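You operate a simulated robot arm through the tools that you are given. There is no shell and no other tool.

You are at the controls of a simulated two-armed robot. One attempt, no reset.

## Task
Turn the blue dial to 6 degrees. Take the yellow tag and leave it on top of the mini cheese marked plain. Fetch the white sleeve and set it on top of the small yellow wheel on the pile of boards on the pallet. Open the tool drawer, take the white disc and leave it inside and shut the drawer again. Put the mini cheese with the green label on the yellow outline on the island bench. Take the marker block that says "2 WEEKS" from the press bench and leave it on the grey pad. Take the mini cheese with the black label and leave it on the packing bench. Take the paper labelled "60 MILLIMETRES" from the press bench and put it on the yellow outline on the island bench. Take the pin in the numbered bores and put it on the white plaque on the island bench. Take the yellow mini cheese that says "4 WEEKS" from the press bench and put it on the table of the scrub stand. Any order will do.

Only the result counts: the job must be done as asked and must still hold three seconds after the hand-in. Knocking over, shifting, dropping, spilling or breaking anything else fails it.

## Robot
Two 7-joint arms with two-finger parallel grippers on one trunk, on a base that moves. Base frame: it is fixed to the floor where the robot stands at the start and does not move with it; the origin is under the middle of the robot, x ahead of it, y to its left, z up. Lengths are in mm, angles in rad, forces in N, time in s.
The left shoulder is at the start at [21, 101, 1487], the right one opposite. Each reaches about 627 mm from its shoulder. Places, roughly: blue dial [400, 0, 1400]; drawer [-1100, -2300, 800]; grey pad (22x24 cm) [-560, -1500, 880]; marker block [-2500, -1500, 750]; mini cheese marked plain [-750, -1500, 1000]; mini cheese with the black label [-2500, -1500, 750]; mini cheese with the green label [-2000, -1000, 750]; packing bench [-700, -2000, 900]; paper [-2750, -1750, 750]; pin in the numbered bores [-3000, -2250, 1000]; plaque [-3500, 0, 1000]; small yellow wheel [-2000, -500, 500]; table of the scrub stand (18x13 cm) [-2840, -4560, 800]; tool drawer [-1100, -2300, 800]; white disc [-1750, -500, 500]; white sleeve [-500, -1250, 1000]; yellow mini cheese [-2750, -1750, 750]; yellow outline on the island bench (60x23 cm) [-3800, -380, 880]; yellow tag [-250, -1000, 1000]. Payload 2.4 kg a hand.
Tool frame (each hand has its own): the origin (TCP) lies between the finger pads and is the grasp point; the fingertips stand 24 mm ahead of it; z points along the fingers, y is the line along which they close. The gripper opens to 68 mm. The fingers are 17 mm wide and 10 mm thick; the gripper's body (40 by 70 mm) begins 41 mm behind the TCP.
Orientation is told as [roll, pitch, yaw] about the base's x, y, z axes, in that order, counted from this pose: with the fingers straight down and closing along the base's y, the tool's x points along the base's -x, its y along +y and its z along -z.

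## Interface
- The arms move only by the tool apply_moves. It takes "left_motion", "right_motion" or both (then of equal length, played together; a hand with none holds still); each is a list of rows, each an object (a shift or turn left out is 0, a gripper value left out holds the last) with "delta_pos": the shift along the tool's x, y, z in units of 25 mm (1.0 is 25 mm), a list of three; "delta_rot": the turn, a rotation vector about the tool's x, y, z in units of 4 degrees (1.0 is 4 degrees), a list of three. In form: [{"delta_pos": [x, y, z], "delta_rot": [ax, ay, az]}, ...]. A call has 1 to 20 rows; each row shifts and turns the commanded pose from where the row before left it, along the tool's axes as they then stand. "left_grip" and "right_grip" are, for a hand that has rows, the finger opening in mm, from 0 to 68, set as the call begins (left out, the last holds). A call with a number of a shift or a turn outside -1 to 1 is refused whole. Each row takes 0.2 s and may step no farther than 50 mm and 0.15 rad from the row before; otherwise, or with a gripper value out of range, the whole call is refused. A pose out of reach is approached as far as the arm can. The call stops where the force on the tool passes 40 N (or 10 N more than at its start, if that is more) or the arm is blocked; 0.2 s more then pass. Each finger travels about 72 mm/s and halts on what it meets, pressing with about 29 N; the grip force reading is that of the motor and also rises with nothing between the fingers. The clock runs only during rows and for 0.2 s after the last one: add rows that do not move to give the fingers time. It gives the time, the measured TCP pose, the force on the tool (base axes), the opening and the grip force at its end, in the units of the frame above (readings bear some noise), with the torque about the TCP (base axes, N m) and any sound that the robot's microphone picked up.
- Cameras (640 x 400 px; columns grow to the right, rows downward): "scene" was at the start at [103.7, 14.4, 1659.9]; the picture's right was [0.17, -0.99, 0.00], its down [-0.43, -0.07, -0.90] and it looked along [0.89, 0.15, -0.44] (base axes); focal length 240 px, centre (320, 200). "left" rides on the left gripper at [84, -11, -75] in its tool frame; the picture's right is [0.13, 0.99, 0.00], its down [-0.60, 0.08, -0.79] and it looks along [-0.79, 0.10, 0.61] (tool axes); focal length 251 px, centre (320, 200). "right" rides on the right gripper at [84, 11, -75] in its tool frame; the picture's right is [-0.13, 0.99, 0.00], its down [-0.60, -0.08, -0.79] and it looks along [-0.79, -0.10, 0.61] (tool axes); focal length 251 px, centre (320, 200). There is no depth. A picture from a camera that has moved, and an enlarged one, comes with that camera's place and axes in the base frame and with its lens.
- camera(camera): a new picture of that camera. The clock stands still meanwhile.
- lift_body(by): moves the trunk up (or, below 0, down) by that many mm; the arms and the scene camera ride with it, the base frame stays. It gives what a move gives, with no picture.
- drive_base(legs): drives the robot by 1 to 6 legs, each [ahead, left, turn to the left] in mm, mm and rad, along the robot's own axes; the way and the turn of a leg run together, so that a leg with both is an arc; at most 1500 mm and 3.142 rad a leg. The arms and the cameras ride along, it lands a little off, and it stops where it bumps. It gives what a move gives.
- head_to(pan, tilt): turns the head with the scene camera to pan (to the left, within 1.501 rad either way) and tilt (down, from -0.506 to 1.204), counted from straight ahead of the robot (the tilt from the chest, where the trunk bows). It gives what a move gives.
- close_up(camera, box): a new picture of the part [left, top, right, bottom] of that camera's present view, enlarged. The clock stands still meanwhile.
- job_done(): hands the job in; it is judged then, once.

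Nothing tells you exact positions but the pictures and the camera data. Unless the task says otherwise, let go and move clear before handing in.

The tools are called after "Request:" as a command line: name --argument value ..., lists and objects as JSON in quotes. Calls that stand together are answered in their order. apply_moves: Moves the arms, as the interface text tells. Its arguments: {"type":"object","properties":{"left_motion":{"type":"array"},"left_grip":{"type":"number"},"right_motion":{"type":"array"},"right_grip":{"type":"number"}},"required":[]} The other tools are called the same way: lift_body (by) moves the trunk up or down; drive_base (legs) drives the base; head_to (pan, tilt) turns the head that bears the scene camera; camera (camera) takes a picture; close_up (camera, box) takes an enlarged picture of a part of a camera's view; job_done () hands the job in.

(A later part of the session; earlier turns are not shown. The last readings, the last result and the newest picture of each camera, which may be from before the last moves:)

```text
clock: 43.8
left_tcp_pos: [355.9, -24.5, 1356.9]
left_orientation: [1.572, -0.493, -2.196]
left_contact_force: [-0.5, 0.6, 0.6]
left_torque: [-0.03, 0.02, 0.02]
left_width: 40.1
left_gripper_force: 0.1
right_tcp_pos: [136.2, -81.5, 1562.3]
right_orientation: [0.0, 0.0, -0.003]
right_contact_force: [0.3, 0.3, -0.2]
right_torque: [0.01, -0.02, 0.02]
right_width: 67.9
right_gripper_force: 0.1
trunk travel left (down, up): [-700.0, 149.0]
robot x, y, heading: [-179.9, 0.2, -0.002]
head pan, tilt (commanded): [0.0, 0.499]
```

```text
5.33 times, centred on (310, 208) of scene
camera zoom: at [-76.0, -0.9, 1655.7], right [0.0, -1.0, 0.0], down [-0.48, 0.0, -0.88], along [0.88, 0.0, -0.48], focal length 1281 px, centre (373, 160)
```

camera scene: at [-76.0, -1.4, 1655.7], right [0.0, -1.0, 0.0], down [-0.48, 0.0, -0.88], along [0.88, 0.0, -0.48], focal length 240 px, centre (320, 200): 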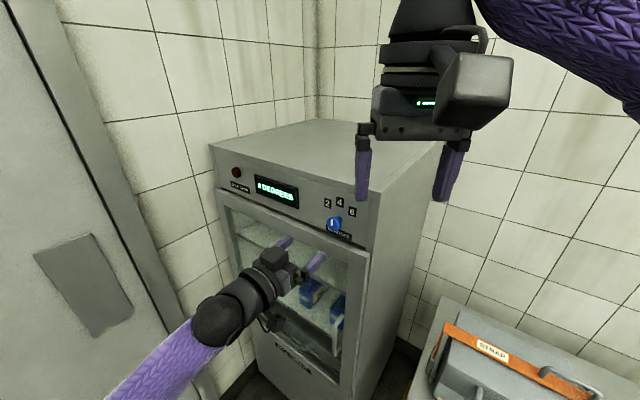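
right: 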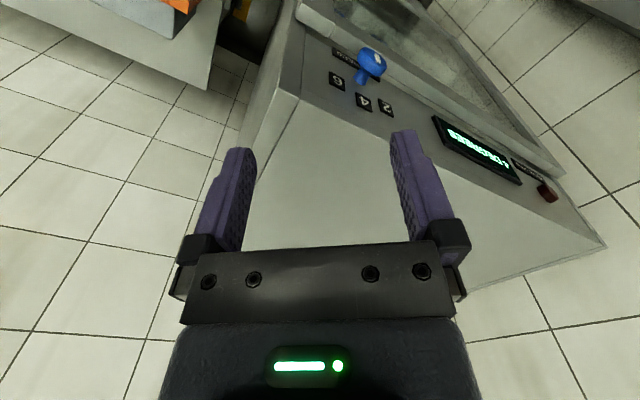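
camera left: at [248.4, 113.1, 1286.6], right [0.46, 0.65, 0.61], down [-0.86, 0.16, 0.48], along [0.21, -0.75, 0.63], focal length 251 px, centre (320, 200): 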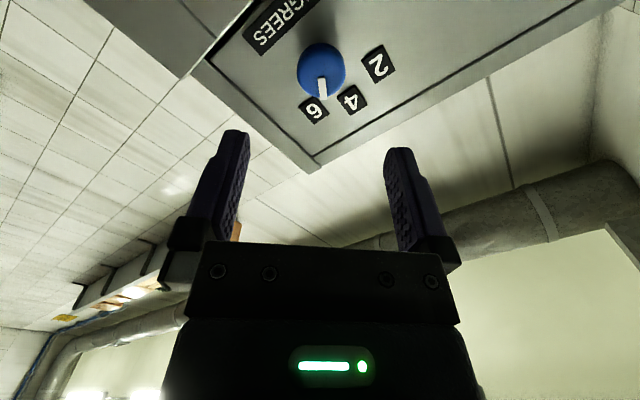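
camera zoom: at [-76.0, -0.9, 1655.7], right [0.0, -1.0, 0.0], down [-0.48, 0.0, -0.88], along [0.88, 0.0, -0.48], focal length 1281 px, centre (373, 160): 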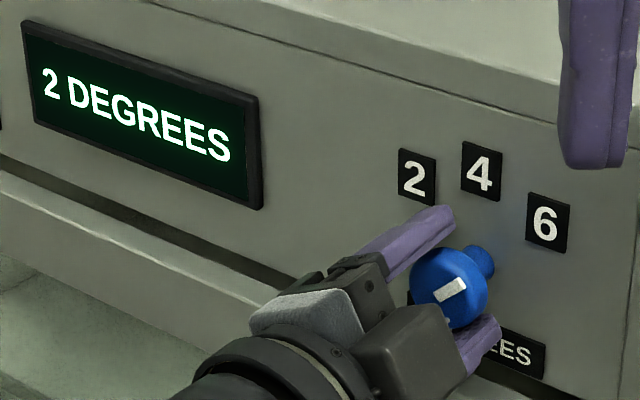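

It stayed this time, with the mark at about 45–46°, on 6. I'll wait and see how the display responds.

Request:
apply_moves --left_motion '[{}, {}, {}, {}, {}, {}, {}, {}, {}, {}, {}, {}, {}, {}, {}, {}, {}, {}, {}, {}]' --left_grip 68

Request:
close_up --camera "scene" --box '[250, 170, 370, 245]'

Request:
apply_moves --left_motion '[{"delta_pos": [0, 0, -0.9]}, {"delta_pos": [0, 0, -0.9]}, {"delta_pos": [0, 0, -0.9]}, {"delta_pos": [0, 0, -0.9]}, {"delta_pos": [0, 0, -0.9]}, {}, {}, {}, {}, {}, {}, {}, {}, {}, {}, {}, {}, {}]'

Request:
close_up --camera "scene" --box '[250, 170, 370, 245]'

Request:
close_up --camera "left" --box '[220, 0, 420, 125]'

```text
clock: 48.0
left_tcp_pos: [355.6, -25.2, 1355.4]
left_orientation: [1.574, -0.492, -2.196]
left_contact_force: [0.5, -0.9, -0.6]
left_torque: [0.01, -0.03, 0.01]
left_width: 68.2
left_gripper_force: 0.1
right_tcp_pos: [136.0, -80.4, 1562.1]
right_orientation: [-0.001, -0.001, -0.001]
right_contact_force: [-0.6, -0.1, 0.0]
right_torque: [0.0, -0.02, 0.01]
right_width: 67.9
right_gripper_force: 0.0
trunk travel left (down, up): [-700.0, 149.0]
robot x, y, heading: [-177.9, -3.6, 0.003]
head pan, tilt (commanded): [0.0, 0.499]
```

```text
5.33 times, centred on (310, 208) of scene
camera zoom: at [-76.0, -0.9, 1655.7], right [0.0, -1.0, 0.0], down [-0.48, 0.0, -0.88], along [0.88, 0.0, -0.48], focal length 1281 px, centre (373, 160)
```

zoom: 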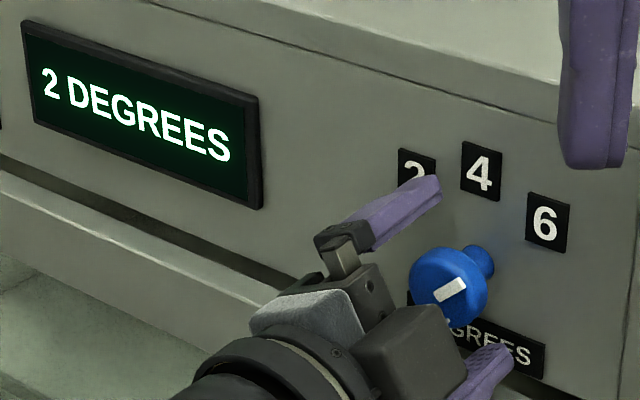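

```text
clock: 51.8
left_tcp_pos: [263.1, 40.7, 1355.3]
left_orientation: [1.572, -0.493, -2.195]
left_contact_force: [0.4, -0.7, -0.3]
left_torque: [-0.03, -0.02, 0.0]
left_width: 67.8
left_gripper_force: 0.1
right_tcp_pos: [136.3, -80.4, 1563.0]
right_orientation: [0.001, 0.0, -0.003]
right_contact_force: [0.3, 0.2, 0.2]
right_torque: [0.02, 0.03, 0.02]
right_width: 67.8
right_gripper_force: 0.0
trunk travel left (down, up): [-700.0, 149.0]
robot x, y, heading: [-178.4, -2.3, -0.007]
head pan, tilt (commanded): [0.0, 0.499]
```

```text
5.33 times, centred on (310, 208) of scene
camera zoom: at [-76.1, -0.9, 1655.7], right [0.0, -1.0, 0.0], down [-0.48, 0.0, -0.88], along [0.88, 0.0, -0.48], focal length 1281 px, centre (373, 160)
```

zoom: 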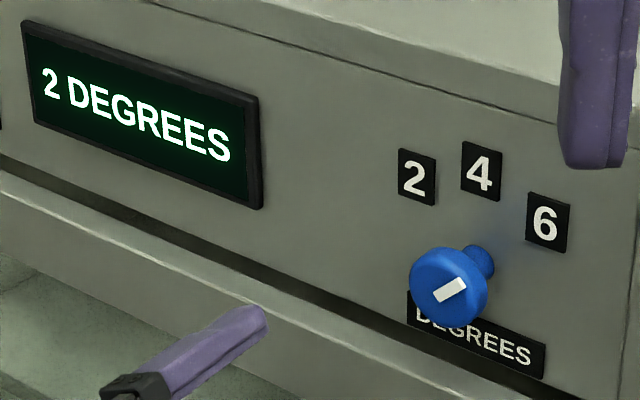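

```text
3.20 times, centred on (320, 62) of left
camera zoom: at [242.8, 138.7, 1305.2], right [0.34, 0.47, 0.81], down [-0.93, 0.06, 0.35], along [0.12, -0.88, 0.46], focal length 805 px, centre (320, 640)
```

zoom: 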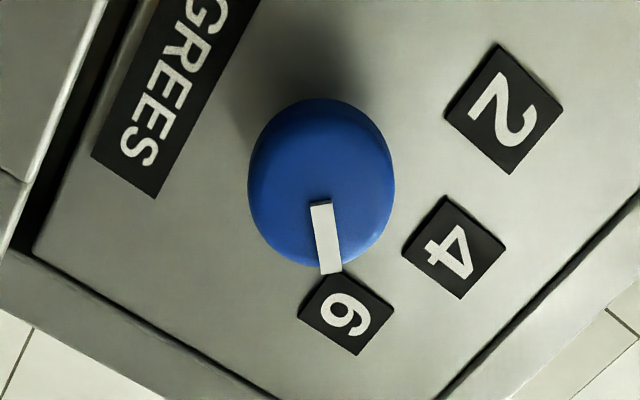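

The mark now points squarely at 6, yet the display reads 2 — it seems to run opposite to the marks. I'll test by turning the dial back the other way and watching the display, to learn which one really follows.

Request:
apply_moves --left_motion '[{"delta_pos": [0, 0, 0.91]}, {"delta_pos": [0, 0, 0.91]}, {"delta_pos": [0, 0, 0.91]}, {"delta_pos": [0, 0, 0.91]}, {"delta_pos": [0, 0, 0.91]}]'

Request:
apply_moves --left_motion '[{}, {}, {}, {}]' --left_grip 20

Request:
apply_moves --left_motion '[{"delta_rot": [0, 0, -0.9375]}, {"delta_rot": [0, 0, -0.9375]}, {"delta_rot": [0, 0, -0.9375]}, {"delta_rot": [0, 0, -0.9375]}, {"delta_rot": [0, 0, -0.9375]}, {"delta_rot": [0, 0, -0.9375]}, {"delta_rot": [0, 0, -0.9375]}, {"delta_rot": [0, 0, -0.9375]}, {"delta_rot": [0, 0, -0.9375]}, {"delta_rot": [0, 0, -0.9375]}, {"delta_rot": [0, 0, -0.9375]}, {"delta_rot": [0, 0, -0.9375]}, {}, {}, {}, {}, {}, {}, {}, {}]'

Request:
close_up --camera "scene" --box '[250, 170, 370, 245]'

```text
clock: 53.0
left_tcp_pos: [358.2, -25.2, 1353.3]
left_orientation: [1.572, -0.492, -2.196]
left_contact_force: [0.1, -0.5, 0.0]
left_torque: [0.03, 0.02, -0.04]
left_width: 68.1
left_gripper_force: 0.0
right_tcp_pos: [137.4, -82.2, 1562.3]
right_orientation: [0.001, 0.0, 0.0]
right_contact_force: [0.7, 0.3, -0.7]
right_torque: [0.0, 0.02, 0.01]
right_width: 67.9
right_gripper_force: 0.0
trunk travel left (down, up): [-700.0, 149.0]
robot x, y, heading: [-178.7, -2.2, -0.002]
head pan, tilt (commanded): [0.0, 0.499]
```

```text
clock: 54.0
left_tcp_pos: [359.1, -24.6, 1354.3]
left_orientation: [1.574, -0.493, -2.196]
left_contact_force: [2.1, 1.0, 6.4]
left_torque: [-0.01, 0.01, 0.12]
left_width: 33.3
left_gripper_force: 45.3
right_tcp_pos: [137.0, -81.7, 1562.1]
right_orientation: [0.0, 0.002, -0.002]
right_contact_force: [-0.7, 0.0, -1.3]
right_torque: [0.03, 0.04, -0.02]
right_width: 67.8
right_gripper_force: 0.1
trunk travel left (down, up): [-700.0, 149.0]
robot x, y, heading: [-182.5, -1.9, -0.002]
head pan, tilt (commanded): [0.0, 0.499]
```

```text
clock: 58.2
left_tcp_pos: [356.7, -25.8, 1354.6]
left_orientation: [1.573, -1.275, -2.198]
left_contact_force: [-11.9, -1.5, -24.6]
left_torque: [0.0, 0.05, -0.23]
left_width: 33.1
left_gripper_force: 45.2
right_tcp_pos: [136.6, -80.5, 1562.3]
right_orientation: [0.001, 0.0, -0.001]
right_contact_force: [-0.1, -0.2, -0.5]
right_torque: [0.02, -0.01, 0.01]
right_width: 67.8
right_gripper_force: 0.0
trunk travel left (down, up): [-700.0, 149.0]
robot x, y, heading: [-182.4, -0.3, 0.003]
head pan, tilt (commanded): [0.0, 0.499]
```

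```text
5.33 times, centred on (310, 208) of scene
camera zoom: at [-76.3, -1.7, 1655.7], right [0.0, -1.0, 0.0], down [-0.48, 0.0, -0.88], along [0.88, 0.0, -0.48], focal length 1281 px, centre (373, 160)
```

zoom: 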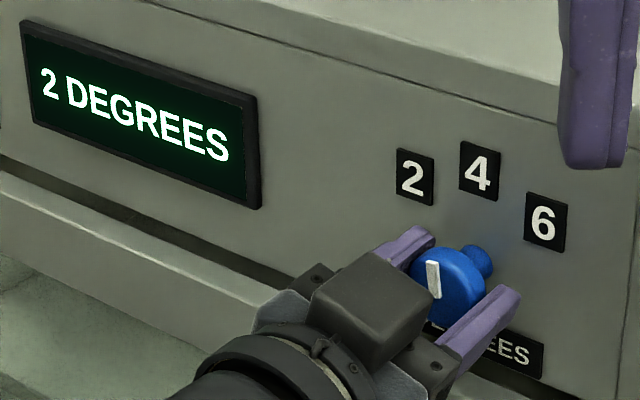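

The mark is back at 4. I'll hold and wait for the display to respond.

Request:
apply_moves --left_motion '[{}, {}, {}, {}, {}, {}, {}, {}, {}, {}, {}, {}, {}, {}, {}, {}, {}, {}, {}, {}]'

Request:
close_up --camera "scene" --box '[250, 170, 370, 245]'

Request:
apply_moves --left_motion '[{}, {}, {}, {}, {}, {}, {}, {}, {}, {}, {}, {}, {}, {}, {}, {}, {}, {}, {}, {}]'

Request:
close_up --camera "scene" --box '[250, 170, 370, 245]'

```text
clock: 62.4
left_tcp_pos: [357.1, -26.1, 1356.1]
left_orientation: [1.573, -1.275, -2.196]
left_contact_force: [-9.6, -2.8, -17.9]
left_torque: [0.09, 0.2, -0.09]
left_width: 32.9
left_gripper_force: 44.7
right_tcp_pos: [136.1, -81.9, 1563.4]
right_orientation: [0.001, 0.0, -0.003]
right_contact_force: [0.1, -0.2, 0.0]
right_torque: [-0.03, -0.02, 0.0]
right_width: 68.0
right_gripper_force: 0.1
trunk travel left (down, up): [-700.0, 149.0]
robot x, y, heading: [-181.2, 3.2, -0.0]
head pan, tilt (commanded): [0.0, 0.499]
```

```text
5.33 times, centred on (310, 208) of scene
camera zoom: at [-76.3, -1.8, 1655.7], right [0.0, -1.0, 0.0], down [-0.48, 0.0, -0.88], along [0.88, 0.0, -0.48], focal length 1281 px, centre (373, 160)
```

zoom: 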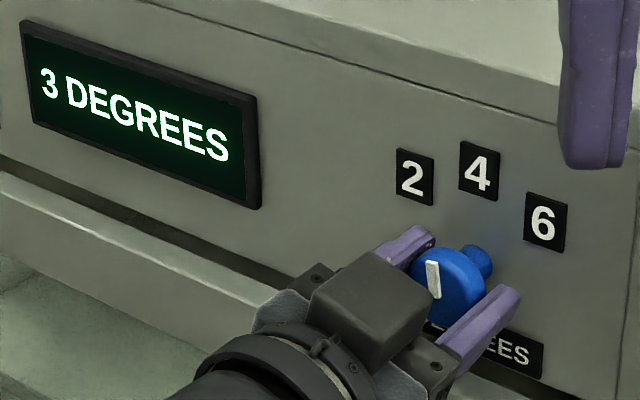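

```text
clock: 66.6
left_tcp_pos: [357.0, -25.3, 1355.6]
left_orientation: [1.573, -1.275, -2.197]
left_contact_force: [-6.8, -3.8, -13.3]
left_torque: [0.06, 0.13, -0.05]
left_width: 33.2
left_gripper_force: 45.1
right_tcp_pos: [135.7, -82.3, 1563.5]
right_orientation: [0.002, -0.001, -0.001]
right_contact_force: [0.6, 0.3, 0.0]
right_torque: [0.01, -0.02, -0.02]
right_width: 68.0
right_gripper_force: 0.1
trunk travel left (down, up): [-700.0, 149.0]
robot x, y, heading: [-178.5, 5.2, 0.004]
head pan, tilt (commanded): [0.0, 0.499]
```

```text
5.33 times, centred on (310, 208) of scene
camera zoom: at [-76.3, -1.9, 1655.7], right [0.0, -1.0, 0.0], down [-0.48, 0.0, -0.88], along [0.88, 0.0, -0.48], focal length 1281 px, centre (373, 160)
```

zoom: 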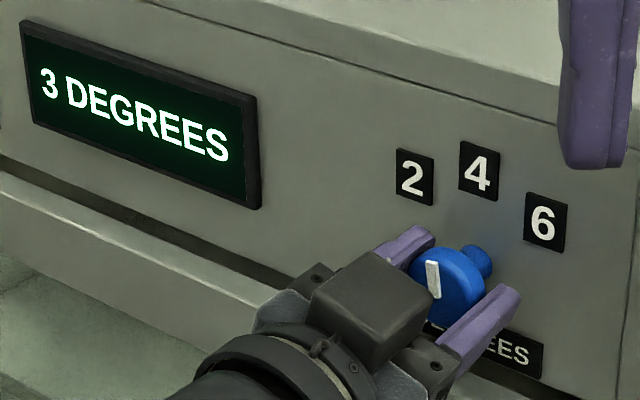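

The display rises as the mark moves away from 6, so it really does run inversely to the printed marks. I'll continue to the mark 2 position and see if the display settles at 6.

Request:
apply_moves --left_motion '[{"delta_rot": [0, 0, -0.9375]}, {"delta_rot": [0, 0, -0.9375]}, {"delta_rot": [0, 0, -0.9375]}, {"delta_rot": [0, 0, -0.9375]}, {"delta_rot": [0, 0, -0.9375]}, {"delta_rot": [0, 0, -0.9375]}, {"delta_rot": [0, 0, -0.9375]}, {"delta_rot": [0, 0, -0.9375]}, {"delta_rot": [0, 0, -0.9375]}, {"delta_rot": [0, 0, -0.9375]}, {"delta_rot": [0, 0, -0.9375]}, {"delta_rot": [0, 0, -0.9375]}, {}, {}, {}, {}, {}, {}, {}, {}]'

Request:
apply_moves --left_motion '[{}, {}, {}, {}, {}, {}, {}, {}, {}, {}, {}, {}, {}, {}, {}, {}, {}, {}, {}, {}]'

Request:
close_up --camera "scene" --box '[250, 170, 370, 245]'

Request:
apply_moves --left_motion '[{}, {}, {}, {}, {}, {}, {}, {}, {}, {}, {}, {}, {}, {}, {}, {}, {}, {}, {}, {}]'

Request:
close_up --camera "scene" --box '[250, 170, 370, 245]'

Request:
close_up --camera "left" --box '[220, 80, 420, 205]'

```text
clock: 70.8
left_tcp_pos: [356.0, -25.9, 1356.4]
left_orientation: [-1.58, -1.079, 0.955]
left_contact_force: [10.8, 3.6, 20.0]
left_torque: [0.01, -0.31, 0.15]
left_width: 33.4
left_gripper_force: 45.1
right_tcp_pos: [135.1, -80.2, 1562.7]
right_orientation: [0.001, 0.0, -0.002]
right_contact_force: [0.2, -0.5, 0.4]
right_torque: [-0.02, 0.02, -0.01]
right_width: 68.1
right_gripper_force: 0.0
trunk travel left (down, up): [-700.0, 149.0]
robot x, y, heading: [-182.0, 2.1, -0.002]
head pan, tilt (commanded): [0.0, 0.499]
```

```text
clock: 75.0
left_tcp_pos: [356.9, -24.8, 1357.3]
left_orientation: [-1.58, -1.078, 0.956]
left_contact_force: [13.9, 2.5, 27.4]
left_torque: [-0.23, -0.33, 0.14]
left_width: 33.6
left_gripper_force: 45.0
right_tcp_pos: [136.9, -80.2, 1563.5]
right_orientation: [0.0, 0.001, -0.002]
right_contact_force: [0.0, -0.2, 0.0]
right_torque: [0.02, 0.01, -0.01]
right_width: 68.3
right_gripper_force: 0.0
trunk travel left (down, up): [-700.0, 149.0]
robot x, y, heading: [-179.8, 0.4, -0.005]
head pan, tilt (commanded): [0.0, 0.499]
```

```text
5.33 times, centred on (310, 208) of scene
camera zoom: at [-75.7, 0.0, 1655.8], right [0.0, -1.0, 0.0], down [-0.48, 0.0, -0.88], along [0.88, 0.0, -0.48], focal length 1281 px, centre (373, 160)
```

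zoom: 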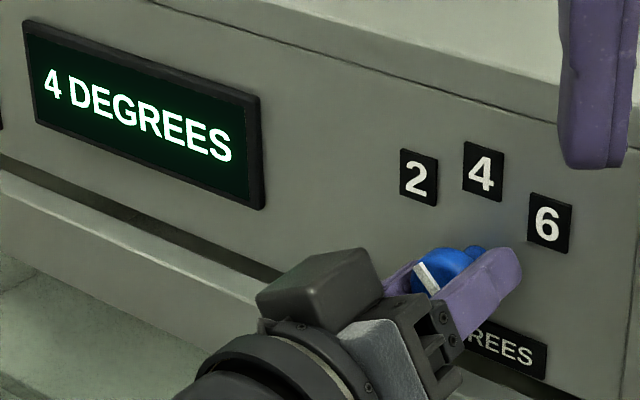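

```text
clock: 79.2
left_tcp_pos: [357.0, -25.5, 1356.6]
left_orientation: [-1.577, -1.079, 0.952]
left_contact_force: [12.5, 2.7, 25.9]
left_torque: [-0.23, -0.3, 0.15]
left_width: 33.3
left_gripper_force: 44.7
right_tcp_pos: [137.2, -79.8, 1563.6]
right_orientation: [0.0, 0.0, -0.002]
right_contact_force: [-0.5, -0.4, 1.1]
right_torque: [-0.04, 0.02, -0.02]
right_width: 68.2
right_gripper_force: 0.0
trunk travel left (down, up): [-700.0, 149.0]
robot x, y, heading: [-182.7, 0.7, -0.002]
head pan, tilt (commanded): [0.0, 0.499]
```

```text
5.33 times, centred on (310, 208) of scene
camera zoom: at [-75.8, 0.0, 1655.8], right [0.0, -1.0, 0.0], down [-0.48, 0.0, -0.88], along [0.88, 0.0, -0.48], focal length 1281 px, centre (373, 160)
```

zoom: 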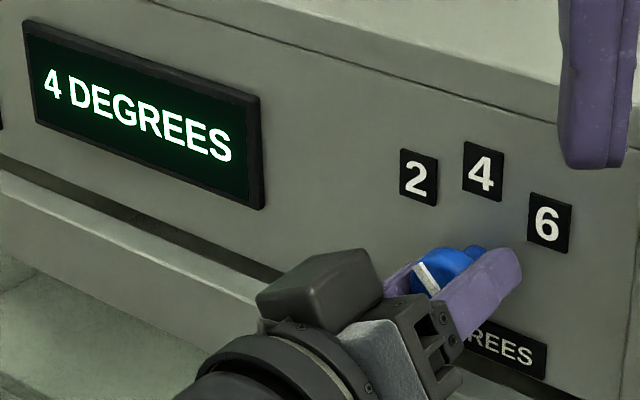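

```text
3.20 times, centred on (320, 142) of left
camera zoom: at [267.0, -22.9, 1286.8], right [0.48, 0.66, -0.58], down [-0.44, 0.75, 0.49], along [0.76, 0.02, 0.65], focal length 805 px, centre (320, 384)
```

zoom: 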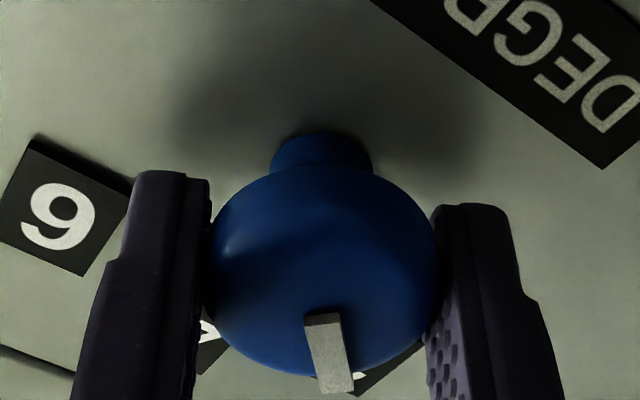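

The dial is at mark 2 but the display only reads 4, so I need more data: it may simply be drifting on its own. I'll keep waiting and reading it.

Request:
apply_moves --left_motion '[{}, {}, {}, {}, {}, {}, {}, {}, {}, {}, {}, {}, {}, {}, {}, {}, {}, {}, {}, {}]'

Request:
close_up --camera "scene" --box '[250, 170, 370, 245]'

Request:
apply_moves --left_motion '[{}, {}, {}, {}, {}, {}, {}, {}, {}, {}, {}, {}, {}, {}, {}, {}, {}, {}, {}, {}]'

Request:
close_up --camera "scene" --box '[250, 170, 370, 245]'

Request:
apply_moves --left_motion '[{}, {}, {}, {}, {}, {}, {}, {}, {}, {}, {}, {}, {}, {}, {}, {}, {}, {}, {}, {}]'

Request:
close_up --camera "scene" --box '[250, 170, 370, 245]'

```text
clock: 83.4
left_tcp_pos: [356.9, -24.4, 1356.1]
left_orientation: [-1.575, -1.078, 0.953]
left_contact_force: [10.2, 2.5, 22.3]
left_torque: [-0.19, -0.29, 0.12]
left_width: 33.4
left_gripper_force: 45.4
right_tcp_pos: [136.9, -80.1, 1562.2]
right_orientation: [0.002, 0.0, -0.003]
right_contact_force: [0.2, 0.0, 0.3]
right_torque: [0.01, -0.02, 0.01]
right_width: 67.8
right_gripper_force: 0.1
trunk travel left (down, up): [-700.0, 149.0]
robot x, y, heading: [-181.4, -0.8, -0.002]
head pan, tilt (commanded): [0.0, 0.499]
```

```text
5.33 times, centred on (310, 208) of scene
camera zoom: at [-75.9, -0.1, 1655.8], right [0.0, -1.0, 0.0], down [-0.48, 0.0, -0.88], along [0.88, 0.0, -0.48], focal length 1281 px, centre (373, 160)
```

zoom: 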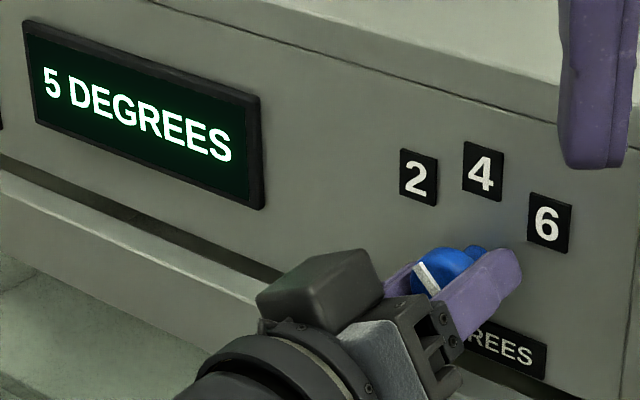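

```text
clock: 87.6
left_tcp_pos: [355.8, -25.6, 1355.4]
left_orientation: [-1.574, -1.079, 0.951]
left_contact_force: [7.6, 3.1, 15.1]
left_torque: [-0.15, -0.19, 0.1]
left_width: 33.2
left_gripper_force: 45.1
right_tcp_pos: [136.4, -79.9, 1563.1]
right_orientation: [0.001, -0.001, -0.002]
right_contact_force: [-0.2, 0.0, -0.8]
right_torque: [-0.03, -0.03, 0.02]
right_width: 68.1
right_gripper_force: 0.0
trunk travel left (down, up): [-700.0, 149.0]
robot x, y, heading: [-180.7, 0.4, 0.006]
head pan, tilt (commanded): [0.0, 0.499]
```

```text
5.33 times, centred on (310, 208) of scene
camera zoom: at [-76.0, -0.1, 1655.7], right [0.0, -1.0, 0.0], down [-0.48, 0.0, -0.88], along [0.88, 0.0, -0.48], focal length 1281 px, centre (373, 160)
```

zoom: 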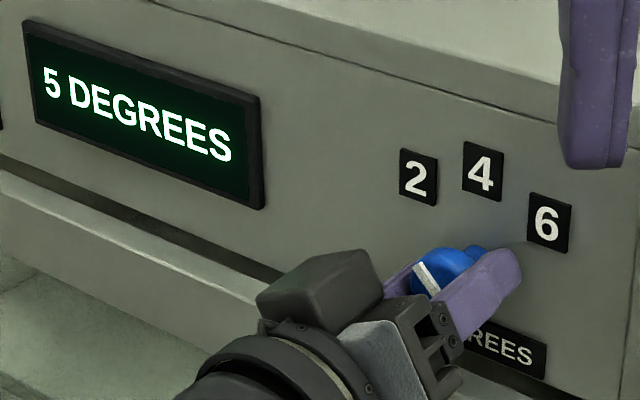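

```text
clock: 91.8
left_tcp_pos: [357.1, -25.8, 1355.8]
left_orientation: [-1.575, -1.077, 0.95]
left_contact_force: [3.3, 2.7, 8.4]
left_torque: [-0.04, -0.08, 0.08]
left_width: 33.6
left_gripper_force: 44.8
right_tcp_pos: [136.9, -79.5, 1562.3]
right_orientation: [-0.001, 0.001, -0.002]
right_contact_force: [-0.2, -0.5, -0.7]
right_torque: [-0.01, -0.01, 0.01]
right_width: 68.4
right_gripper_force: 0.0
trunk travel left (down, up): [-700.0, 149.0]
robot x, y, heading: [-177.9, -0.0, 0.003]
head pan, tilt (commanded): [0.0, 0.499]
```

```text
5.33 times, centred on (310, 208) of scene
camera zoom: at [-76.1, -0.2, 1655.7], right [0.0, -1.0, 0.0], down [-0.48, 0.0, -0.88], along [0.88, 0.0, -0.48], focal length 1281 px, centre (373, 160)
```

zoom: 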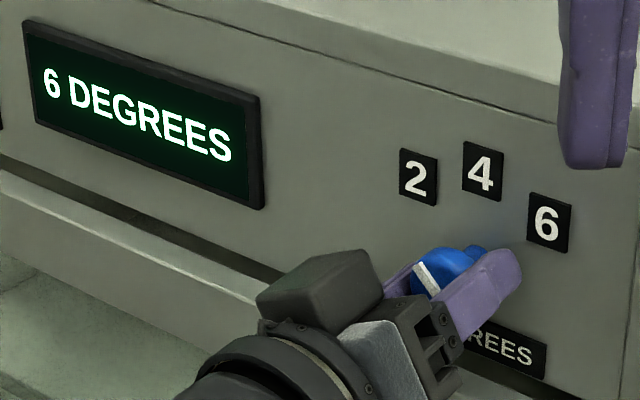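

Now it reads 6. I'll watch a little longer to tell whether it settles there or keeps drifting.

Request:
apply_moves --left_motion '[{}, {}, {}, {}, {}, {}, {}, {}, {}, {}, {}, {}, {}, {}, {}, {}, {}, {}, {}, {}]'

Request:
close_up --camera "scene" --box '[250, 170, 370, 245]'

Request:
apply_moves --left_motion '[{}, {}, {}, {}, {}, {}, {}, {}, {}, {}, {}, {}, {}, {}, {}, {}, {}, {}, {}, {}]'

Request:
apply_moves --left_motion '[{}, {}, {}, {}, {}, {}, {}, {}, {}, {}, {}, {}, {}, {}, {}, {}, {}, {}, {}, {}]'

Request:
close_up --camera "scene" --box '[250, 170, 370, 245]'

Request:
apply_moves --left_motion '[{}, {}, {}, {}, {}, {}, {}, {}, {}, {}, {}, {}, {}, {}, {}, {}, {}, {}, {}, {}]'

Request:
close_up --camera "scene" --box '[250, 170, 370, 245]'

```text
clock: 96.0
left_tcp_pos: [355.3, -25.5, 1355.8]
left_orientation: [-1.574, -1.079, 0.95]
left_contact_force: [0.3, 2.8, 3.1]
left_torque: [0.01, -0.05, 0.06]
left_width: 33.4
left_gripper_force: 45.1
right_tcp_pos: [137.8, -81.2, 1563.8]
right_orientation: [-0.001, 0.0, -0.001]
right_contact_force: [0.0, 0.0, 0.1]
right_torque: [0.02, 0.02, 0.01]
right_width: 67.9
right_gripper_force: 0.0
trunk travel left (down, up): [-700.0, 149.0]
robot x, y, heading: [-181.8, -4.6, -0.004]
head pan, tilt (commanded): [0.0, 0.499]
```

```text
5.33 times, centred on (310, 208) of scene
camera zoom: at [-76.1, -0.2, 1655.7], right [0.0, -1.0, 0.0], down [-0.48, 0.0, -0.88], along [0.88, 0.0, -0.48], focal length 1281 px, centre (373, 160)
```

zoom: 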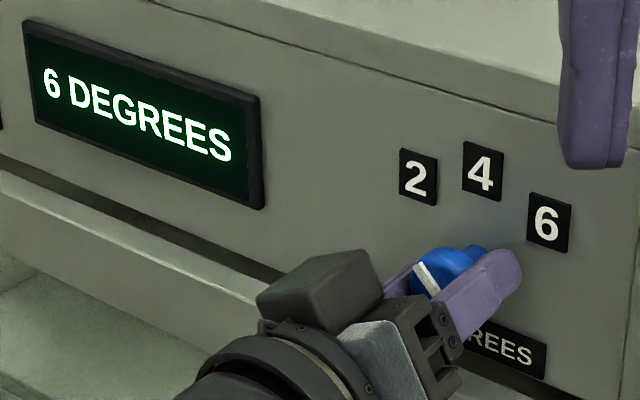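

```text
clock: 100.2
left_tcp_pos: [356.5, -25.4, 1357.0]
left_orientation: [-1.573, -1.08, 0.949]
left_contact_force: [0.3, 2.3, -0.5]
left_torque: [-0.02, 0.01, 0.04]
left_width: 33.4
left_gripper_force: 45.0
right_tcp_pos: [136.8, -80.6, 1563.4]
right_orientation: [0.001, 0.001, -0.001]
right_contact_force: [0.1, 0.3, 0.2]
right_torque: [-0.03, -0.01, -0.01]
right_width: 68.0
right_gripper_force: 0.1
trunk travel left (down, up): [-700.0, 149.0]
robot x, y, heading: [-179.5, 3.2, -0.002]
head pan, tilt (commanded): [0.0, 0.499]
```

```text
clock: 104.4
left_tcp_pos: [355.7, -25.9, 1356.5]
left_orientation: [-1.574, -1.08, 0.95]
left_contact_force: [-0.2, 2.6, -0.2]
left_torque: [0.0, 0.03, 0.03]
left_width: 33.4
left_gripper_force: 44.7
right_tcp_pos: [137.2, -80.4, 1562.7]
right_orientation: [0.0, -0.001, -0.001]
right_contact_force: [0.4, 0.1, 0.2]
right_torque: [0.01, 0.02, -0.03]
right_width: 68.2
right_gripper_force: 0.1
trunk travel left (down, up): [-700.0, 149.0]
robot x, y, heading: [-174.3, 2.7, -0.004]
head pan, tilt (commanded): [0.0, 0.499]
```

```text
5.33 times, centred on (310, 208) of scene
camera zoom: at [-76.1, -0.2, 1655.7], right [0.0, -1.0, 0.0], down [-0.48, 0.0, -0.88], along [0.88, 0.0, -0.48], focal length 1281 px, centre (373, 160)
```

zoom: 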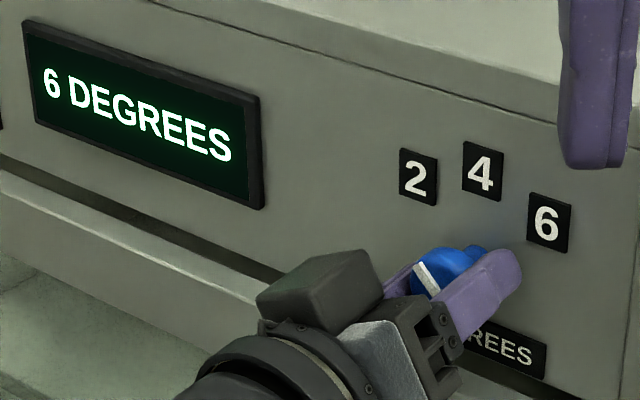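

```text
clock: 108.6
left_tcp_pos: [356.7, -25.9, 1355.4]
left_orientation: [-1.575, -1.081, 0.95]
left_contact_force: [-0.9, 2.0, -1.6]
left_torque: [0.01, 0.02, -0.02]
left_width: 33.5
left_gripper_force: 44.8
right_tcp_pos: [137.2, -79.8, 1563.2]
right_orientation: [0.0, -0.001, -0.003]
right_contact_force: [-0.1, -0.4, -0.2]
right_torque: [-0.01, -0.01, 0.01]
right_width: 67.9
right_gripper_force: 0.0
trunk travel left (down, up): [-700.0, 149.0]
robot x, y, heading: [-179.5, -1.1, 0.002]
head pan, tilt (commanded): [0.0, 0.499]
```

```text
5.33 times, centred on (310, 208) of scene
camera zoom: at [-76.1, -0.2, 1655.7], right [0.0, -1.0, 0.0], down [-0.48, 0.0, -0.88], along [0.88, 0.0, -0.48], focal length 1281 px, centre (373, 160)
```

zoom: 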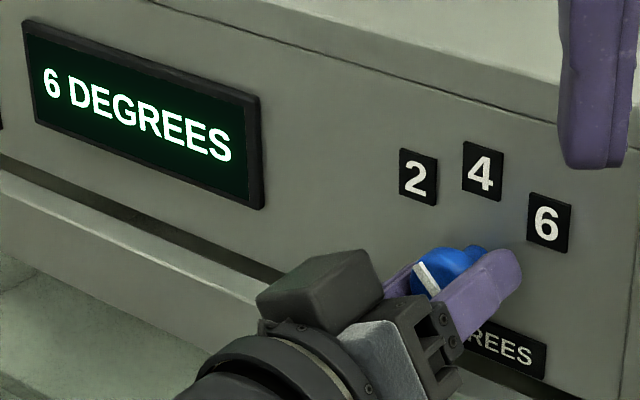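

The display follows the dial (with a lag) in reverse of the printed plate, and has settled firmly at 6 degrees with the dial here. The live readout is the true effect, so I'll leave it here; release gently and check it holds.

Request:
apply_moves --left_motion '[{}, {}, {}]' --left_grip 42

Request:
apply_moves --left_motion '[{}, {}, {"delta_pos": [0, 0, -0.9]}, {"delta_pos": [0, 0, -0.9]}, {"delta_pos": [0, 0, -0.9]}, {"delta_pos": [0, 0, -0.9]}, {"delta_pos": [0, 0, -0.9]}]' --left_grip 68

Request:
close_up --camera "scene" --box '[250, 170, 370, 245]'

Request:
close_up --camera "left" --box '[220, 0, 420, 125]'

```text
clock: 109.4
left_tcp_pos: [356.9, -26.0, 1356.0]
left_orientation: [-1.575, -1.078, 0.95]
left_contact_force: [-0.1, 0.0, -0.2]
left_torque: [-0.01, 0.03, -0.04]
left_width: 42.2
left_gripper_force: 0.1
right_tcp_pos: [136.9, -81.0, 1562.7]
right_orientation: [-0.002, 0.0, -0.001]
right_contact_force: [0.0, -0.3, 0.4]
right_torque: [-0.01, 0.01, 0.0]
right_width: 68.0
right_gripper_force: 0.2
trunk travel left (down, up): [-700.0, 149.0]
robot x, y, heading: [-181.7, 1.5, 0.002]
head pan, tilt (commanded): [0.0, 0.499]
```

```text
clock: 111.0
left_tcp_pos: [265.2, 39.8, 1356.0]
left_orientation: [-1.575, -1.079, 0.95]
left_contact_force: [-0.5, 0.5, 0.3]
left_torque: [-0.01, 0.0, -0.01]
left_width: 68.0
left_gripper_force: 0.1
right_tcp_pos: [135.3, -80.8, 1562.3]
right_orientation: [0.0, -0.002, -0.001]
right_contact_force: [-0.2, -0.1, -0.3]
right_torque: [-0.05, 0.03, 0.01]
right_width: 67.9
right_gripper_force: 0.1
trunk travel left (down, up): [-700.0, 149.0]
robot x, y, heading: [-179.8, -0.7, 0.001]
head pan, tilt (commanded): [0.0, 0.499]
```

```text
5.33 times, centred on (310, 208) of scene
camera zoom: at [-76.7, -0.5, 1655.8], right [0.0, -1.0, 0.0], down [-0.48, 0.0, -0.88], along [0.88, 0.0, -0.48], focal length 1281 px, centre (373, 160)
```

zoom: 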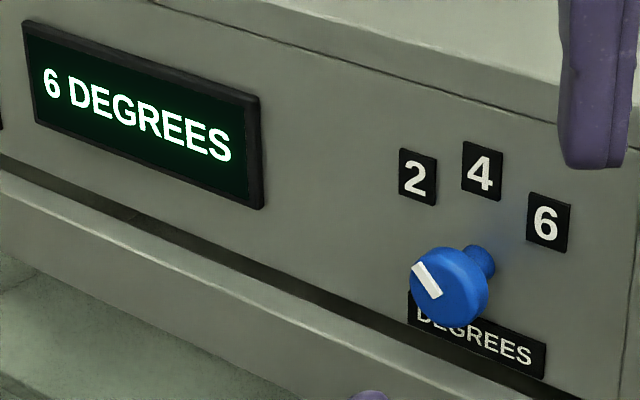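

```text
3.20 times, centred on (320, 62) of left
camera zoom: at [174.4, 42.0, 1286.3], right [0.48, 0.66, -0.58], down [-0.44, 0.75, 0.49], along [0.76, 0.02, 0.65], focal length 805 px, centre (320, 640)
```

zoom: 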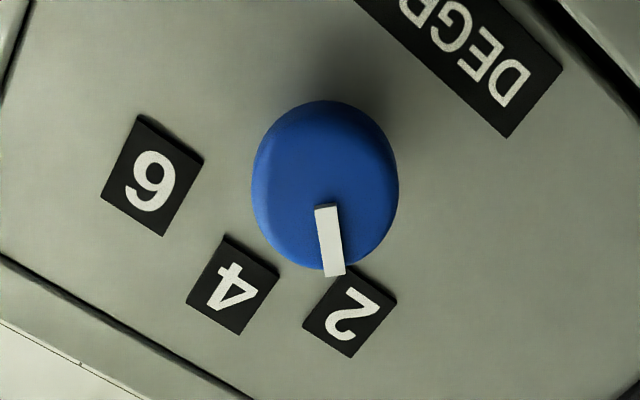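

The dial is set and the display holds 6. Now I'll fold the left hand back to its fingers-down travel pose by the same path.

Request:
apply_moves --left_motion '[{"delta_rot": [0, 0, 1], "delta_pos": [0, 0, -0.3]}, {"delta_rot": [0, 0, 1], "delta_pos": [0, 0, -0.3]}, {"delta_rot": [0, 0, 1], "delta_pos": [0, 0, -0.3]}, {"delta_rot": [0, 0, 1], "delta_pos": [0, 0, -0.3]}, {"delta_rot": [0, 0, 1], "delta_pos": [0, 0, -0.3]}, {"delta_rot": [0, 0, 1], "delta_pos": [0, 0, -0.3]}, {"delta_rot": [0, 0, 1], "delta_pos": [0, 0, -0.3]}, {"delta_pos": [-0.91, 0.435, -0.14]}, {"delta_pos": [-0.91, 0.435, -0.14]}, {"delta_pos": [-0.91, 0.435, -0.14]}, {"delta_pos": [-0.91, 0.435, -0.14]}, {"delta_pos": [-0.91, 0.435, -0.14]}, {"delta_pos": [-0.91, 0.435, -0.14]}, {"delta_pos": [-0.91, 0.435, -0.14]}, {"delta_pos": [-0.91, 0.435, -0.14]}]'

Request:
apply_moves --left_motion '[{"delta_rot": [0, 1, 0]}, {"delta_rot": [0, 1, 0]}, {"delta_rot": [0, 1, 0]}, {"delta_rot": [0, 1, 0]}, {"delta_rot": [0, 1, 0]}, {"delta_rot": [0, 1, 0]}, {"delta_rot": [0, 1, 0]}, {"delta_rot": [0, 1, 0]}, {"delta_rot": [0, 1, 0]}, {"delta_rot": [0, 1, 0]}, {"delta_rot": [0, 1, 0]}, {"delta_rot": [0, 1, 0]}, {"delta_rot": [0, 1, 0]}, {"delta_rot": [0, 1, 0]}, {"delta_rot": [0, 1, 0]}, {"delta_rot": [0, 1, 0]}, {"delta_rot": [0, 1, 0]}, {"delta_rot": [0, 1, 0]}, {"delta_rot": [0, 1, 0]}, {"delta_rot": [0, 1, 0]}]'

```text
clock: 114.2
left_tcp_pos: [251.6, 159.1, 1537.5]
left_orientation: [-1.894, -1.568, 1.267]
left_contact_force: [0.4, -0.4, -0.7]
left_torque: [-0.01, -0.03, -0.01]
left_width: 68.0
left_gripper_force: 0.0
right_tcp_pos: [137.3, -80.0, 1562.9]
right_orientation: [0.001, 0.0, -0.001]
right_contact_force: [-0.6, -0.3, -0.1]
right_torque: [0.0, 0.0, 0.0]
right_width: 68.0
right_gripper_force: 0.2
trunk travel left (down, up): [-700.0, 149.0]
robot x, y, heading: [-180.7, -1.8, 0.003]
head pan, tilt (commanded): [0.0, 0.499]
```

```text
clock: 117.8
left_tcp_pos: [253.5, 156.1, 1539.0]
left_orientation: [-0.005, -0.382, -0.617]
left_contact_force: [13.8, -7.1, -5.7]
left_torque: [-0.21, -0.18, -0.28]
left_width: 68.0
left_gripper_force: 0.0
right_tcp_pos: [136.6, -80.3, 1564.0]
right_orientation: [0.0, -0.002, -0.001]
right_contact_force: [-0.6, -0.4, -0.8]
right_torque: [0.01, -0.01, 0.0]
right_width: 68.1
right_gripper_force: 0.0
trunk travel left (down, up): [-700.0, 149.0]
robot x, y, heading: [-180.0, -0.5, 0.001]
head pan, tilt (commanded): [0.0, 0.499]
stopped in row 18 (left hand): the force on the tool passed its limit at 62 N (the readings are from after the stop); the commanded pose is now the measured one
```

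The hand met resistance near the end of the pitch; I'll look at why before moving on.

Request:
camera --camera "scene"

Request:
camera --camera "left"

```text
taken
camera scene: at [-76.0, -1.1, 1655.7], right [0.0, -1.0, 0.0], down [-0.48, 0.0, -0.88], along [0.88, 0.0, -0.48], focal length 240 px, centre (320, 200)
```

scene: 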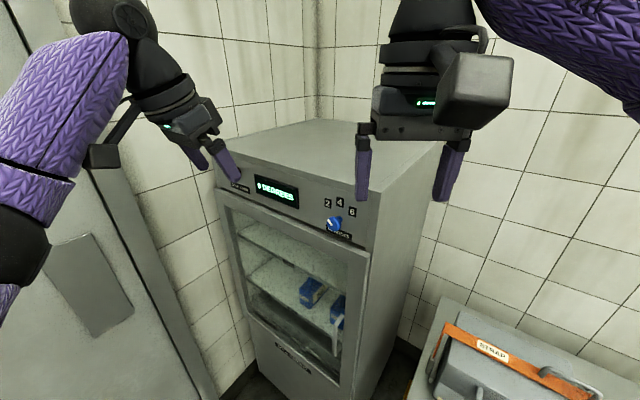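

```text
taken
camera left: at [159.6, 207.9, 1576.6], right [0.48, 0.88, -0.05], down [0.26, -0.09, 0.96], along [0.84, -0.47, -0.27], focal length 251 px, centre (320, 200)
```

left: 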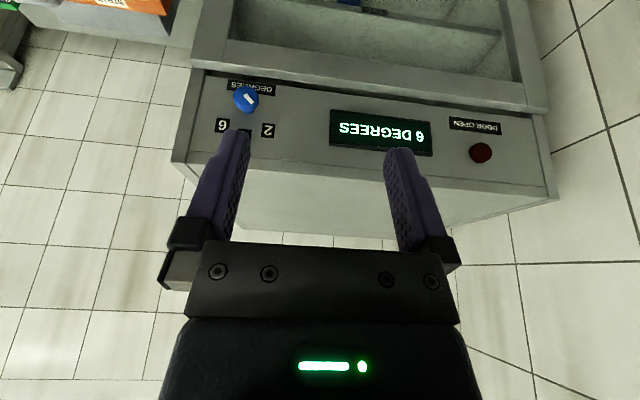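

It was only the arm's stretch limit; nothing is touching. I'll draw the hand in and finish turning it fingers-down.

Request:
apply_moves --left_motion '[{"delta_pos": [0.81, -0.52, -0.36]}, {"delta_pos": [0.81, -0.52, -0.36]}, {"delta_pos": [0.81, -0.52, -0.36]}, {"delta_pos": [0.81, -0.52, -0.36]}, {"delta_pos": [0.81, -0.52, -0.36]}, {"delta_rot": [0, 0.91, 0]}, {"delta_rot": [0, 0.91, 0]}, {"delta_rot": [0, 0.91, 0]}, {"delta_rot": [0, 0.91, 0]}, {"delta_rot": [0, 0.91, 0]}, {"delta_rot": [0, 0.91, 0]}, {"delta_rot": [0, 0, -0.98]}, {"delta_rot": [0, 0, -0.98]}, {"delta_rot": [0, 0, -0.98]}, {"delta_rot": [0, 0, -0.98]}, {"delta_rot": [0, 0, -0.98]}, {"delta_rot": [0, 0, -0.98]}, {"delta_rot": [0, 0, -0.98]}, {"delta_rot": [0, 0, -0.98]}, {"delta_rot": [0, 0, -0.98]}]'

Request:
head_to --pan -1.45 --tilt 0.35

Request:
camera --camera "scene"

```text
clock: 118.1
left_tcp_pos: [250.1, 157.2, 1539.4]
left_orientation: [-0.001, -0.391, -0.624]
left_contact_force: [3.4, -8.8, -2.8]
left_torque: [0.1, -0.2, 0.65]
left_width: 68.2
left_gripper_force: 0.2
right_tcp_pos: [136.2, -81.1, 1563.6]
right_orientation: [0.002, -0.002, -0.003]
right_contact_force: [0.2, 0.0, -0.2]
right_torque: [0.01, 0.03, 0.01]
right_width: 68.2
right_gripper_force: 0.2
trunk travel left (down, up): [-700.0, 149.0]
robot x, y, heading: [-178.0, 5.0, 0.001]
head pan, tilt (commanded): [0.0, 0.499]
stopped in row 1 (left hand): the force on the tool passed its limit at 78 N (the readings are from after the stop); the commanded pose is now the measured one
```

```text
clock: 119.7
left_tcp_pos: [249.0, 156.2, 1539.4]
left_orientation: [-0.003, -0.39, -0.624]
left_contact_force: [11.8, -6.7, -2.4]
left_torque: [-0.06, 0.03, -0.18]
left_width: 68.0
left_gripper_force: 0.1
right_tcp_pos: [136.5, -80.6, 1563.1]
right_orientation: [0.003, -0.001, -0.002]
right_contact_force: [0.3, -0.3, -0.3]
right_torque: [-0.02, -0.03, 0.0]
right_width: 68.0
right_gripper_force: 0.2
trunk travel left (down, up): [-700.0, 149.0]
robot x, y, heading: [-178.8, -3.9, -0.002]
head pan, tilt (commanded): [-1.45, 0.351]
```

```text
taken
camera scene: at [-155.7, -93.4, 1669.4], right [-0.99, -0.12, 0.0], down [-0.04, 0.34, -0.94], along [0.11, -0.93, -0.34], focal length 240 px, centre (320, 200)
```

scene: 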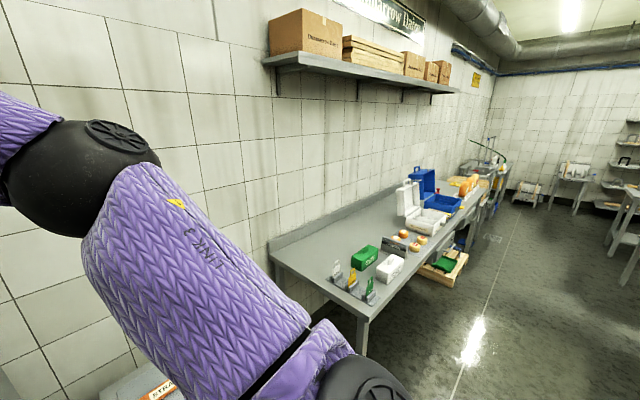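

There is a real contact: the hand's camera box seems to press against its own forearm. I'll pitch the hand back up to free it, then draw in first and pitch down afterwards.

Request:
apply_moves --left_motion '[{"delta_rot": [0, -0.5, 0]}, {"delta_rot": [0, -1, 0]}, {"delta_rot": [0, -1, 0]}, {"delta_rot": [0, -1, 0]}, {"delta_rot": [0, -1, 0]}, {"delta_rot": [0, -1, 0]}, {"delta_rot": [0, -1, 0]}]'

Request:
head_to --pan 0.3 --tilt 0.35

Request:
camera --camera "scene"

```text
clock: 121.3
left_tcp_pos: [250.6, 156.4, 1540.0]
left_orientation: [-0.003, -0.844, -0.625]
left_contact_force: [0.3, -0.5, 0.2]
left_torque: [0.02, -0.01, 0.0]
left_width: 67.9
left_gripper_force: 0.0
right_tcp_pos: [136.6, -80.6, 1563.9]
right_orientation: [-0.001, -0.002, -0.001]
right_contact_force: [-0.3, 0.5, 0.4]
right_torque: [0.04, 0.02, 0.04]
right_width: 68.0
right_gripper_force: 0.1
trunk travel left (down, up): [-700.0, 149.0]
robot x, y, heading: [-178.9, -1.1, -0.003]
head pan, tilt (commanded): [-1.45, 0.351]
```

```text
clock: 123.1
left_tcp_pos: [250.3, 156.1, 1538.4]
left_orientation: [-0.002, -0.842, -0.626]
left_contact_force: [0.3, -0.5, -0.4]
left_torque: [-0.01, 0.03, 0.02]
left_width: 68.0
left_gripper_force: 0.0
right_tcp_pos: [136.2, -81.0, 1562.9]
right_orientation: [0.003, -0.002, -0.001]
right_contact_force: [0.1, -0.5, -0.7]
right_torque: [0.0, 0.03, 0.0]
right_width: 68.2
right_gripper_force: 0.0
trunk travel left (down, up): [-700.0, 149.0]
robot x, y, heading: [-181.6, 0.1, 0.003]
head pan, tilt (commanded): [0.3, 0.351]
```

```text
taken
camera scene: at [-78.1, 26.6, 1669.4], right [0.3, -0.96, 0.0], down [-0.33, -0.1, -0.94], along [0.9, 0.28, -0.34], focal length 240 px, centre (320, 200)
```

scene: 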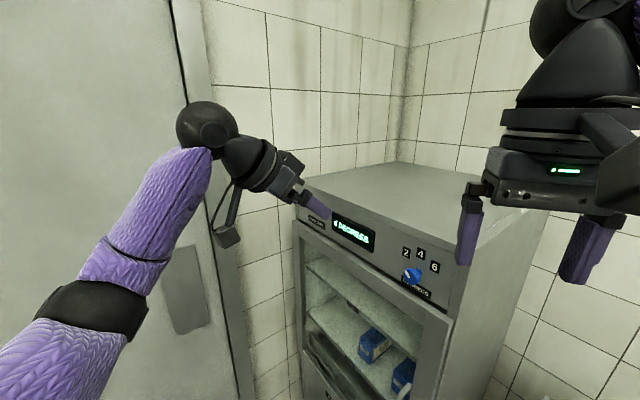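

The elbow is low, so the hand needs to come down and in before pitching down. I'll do that.

Request:
apply_moves --left_motion '[{"delta_pos": [0.987, -0.145, 0.511]}, {"delta_pos": [0.987, -0.145, 0.511]}, {"delta_pos": [0.987, -0.145, 0.511]}, {"delta_pos": [0.987, -0.145, 0.511]}, {"delta_pos": [0.987, -0.145, 0.511]}, {"delta_pos": [0.987, -0.145, 0.511]}, {"delta_pos": [0.987, -0.145, 0.511]}, {"delta_pos": [0.987, -0.145, 0.511]}, {"delta_pos": [0.987, -0.145, 0.511]}, {"delta_pos": [0.987, -0.145, 0.511]}, {"delta_pos": [0.987, -0.145, 0.511]}, {"delta_pos": [0.987, -0.145, 0.511]}, {"delta_pos": [0.987, -0.145, 0.511]}]'

```text
clock: 125.9
left_tcp_pos: [150.4, 171.7, 1188.0]
left_orientation: [-0.002, -0.846, -0.624]
left_contact_force: [0.3, -0.4, -0.3]
left_torque: [-0.03, 0.01, -0.05]
left_width: 68.1
left_gripper_force: 0.0
right_tcp_pos: [136.5, -80.1, 1563.3]
right_orientation: [0.002, -0.003, -0.001]
right_contact_force: [1.7, -0.4, 0.6]
right_torque: [-0.01, -0.03, -0.01]
right_width: 68.3
right_gripper_force: 0.0
trunk travel left (down, up): [-700.0, 149.0]
robot x, y, heading: [-180.9, 3.6, 0.0]
head pan, tilt (commanded): [0.3, 0.351]
```

Request:
apply_moves --left_motion '[{"delta_rot": [0, 0.93, 0]}, {"delta_rot": [0, 0.93, 0]}, {"delta_rot": [0, 0.93, 0]}, {"delta_rot": [0, 0.93, 0]}, {"delta_rot": [0, 0.93, 0]}, {"delta_rot": [0, 0.93, 0]}, {"delta_rot": [0, 0.93, 0]}, {"delta_rot": [0, 0.93, 0]}, {"delta_rot": [0, 0.93, 0]}, {"delta_rot": [0, 0.93, 0]}, {"delta_rot": [0, 0.93, 0]}, {"delta_rot": [0, 0.93, 0]}, {"delta_rot": [0, 0.93, 0]}]'

Request:
apply_moves --left_motion '[{"delta_rot": [0, 0, -0.99]}, {"delta_rot": [0, 0, -0.99]}, {"delta_rot": [0, 0, -0.99]}, {"delta_rot": [0, 0, -0.99]}, {"delta_rot": [0, 0, -0.99]}, {"delta_rot": [0, 0, -0.99]}, {"delta_rot": [0, 0, -0.99]}, {"delta_rot": [0, 0, -0.99]}, {"delta_rot": [0, 0, -0.99]}]'

Request:
head_to --pan 0.0 --tilt 0.7

Request:
camera --camera "scene"

```text
clock: 128.7
left_tcp_pos: [149.7, 170.4, 1188.3]
left_orientation: [0.001, 0.002, -0.627]
left_contact_force: [0.3, 0.2, -0.1]
left_torque: [0.01, 0.01, -0.02]
left_width: 68.0
left_gripper_force: 0.1
right_tcp_pos: [136.2, -81.6, 1562.8]
right_orientation: [0.003, -0.001, -0.002]
right_contact_force: [0.1, 0.0, -0.3]
right_torque: [0.0, 0.02, -0.01]
right_width: 67.9
right_gripper_force: 0.0
trunk travel left (down, up): [-700.0, 149.0]
robot x, y, heading: [-182.9, 0.6, -0.002]
head pan, tilt (commanded): [0.3, 0.351]
```

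```text
clock: 130.7
left_tcp_pos: [150.0, 168.5, 1189.3]
left_orientation: [-0.002, 0.003, -0.003]
left_contact_force: [0.4, 0.4, 0.4]
left_torque: [0.01, 0.0, -0.02]
left_width: 68.0
left_gripper_force: 0.1
right_tcp_pos: [136.8, -80.5, 1563.0]
right_orientation: [0.001, -0.002, -0.002]
right_contact_force: [-0.4, -0.8, -0.3]
right_torque: [-0.01, -0.01, 0.0]
right_width: 68.0
right_gripper_force: 0.1
trunk travel left (down, up): [-700.0, 149.0]
robot x, y, heading: [-176.5, -0.1, -0.001]
head pan, tilt (commanded): [0.3, 0.351]
```

```text
clock: 131.5
left_tcp_pos: [150.5, 170.8, 1189.1]
left_orientation: [-0.001, 0.002, -0.006]
left_contact_force: [0.5, 0.7, 0.2]
left_torque: [-0.02, 0.02, 0.01]
left_width: 68.0
left_gripper_force: 0.1
right_tcp_pos: [136.8, -80.2, 1563.0]
right_orientation: [0.001, -0.002, -0.001]
right_contact_force: [0.6, -0.4, 0.3]
right_torque: [0.02, 0.0, 0.01]
right_width: 68.0
right_gripper_force: 0.0
trunk travel left (down, up): [-700.0, 149.0]
robot x, y, heading: [-184.1, 0.9, -0.001]
head pan, tilt (commanded): [0.0, 0.7]
```

```text
taken
camera scene: at [-82.1, -0.8, 1638.1], right [0.0, -1.0, 0.0], down [-0.64, 0.0, -0.77], along [0.77, 0.0, -0.64], focal length 240 px, centre (320, 200)
```

scene: 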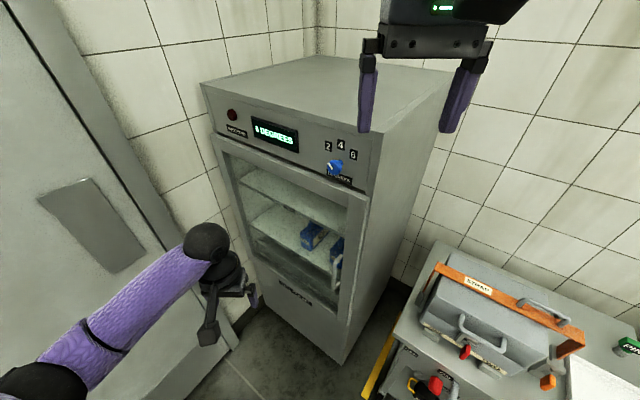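

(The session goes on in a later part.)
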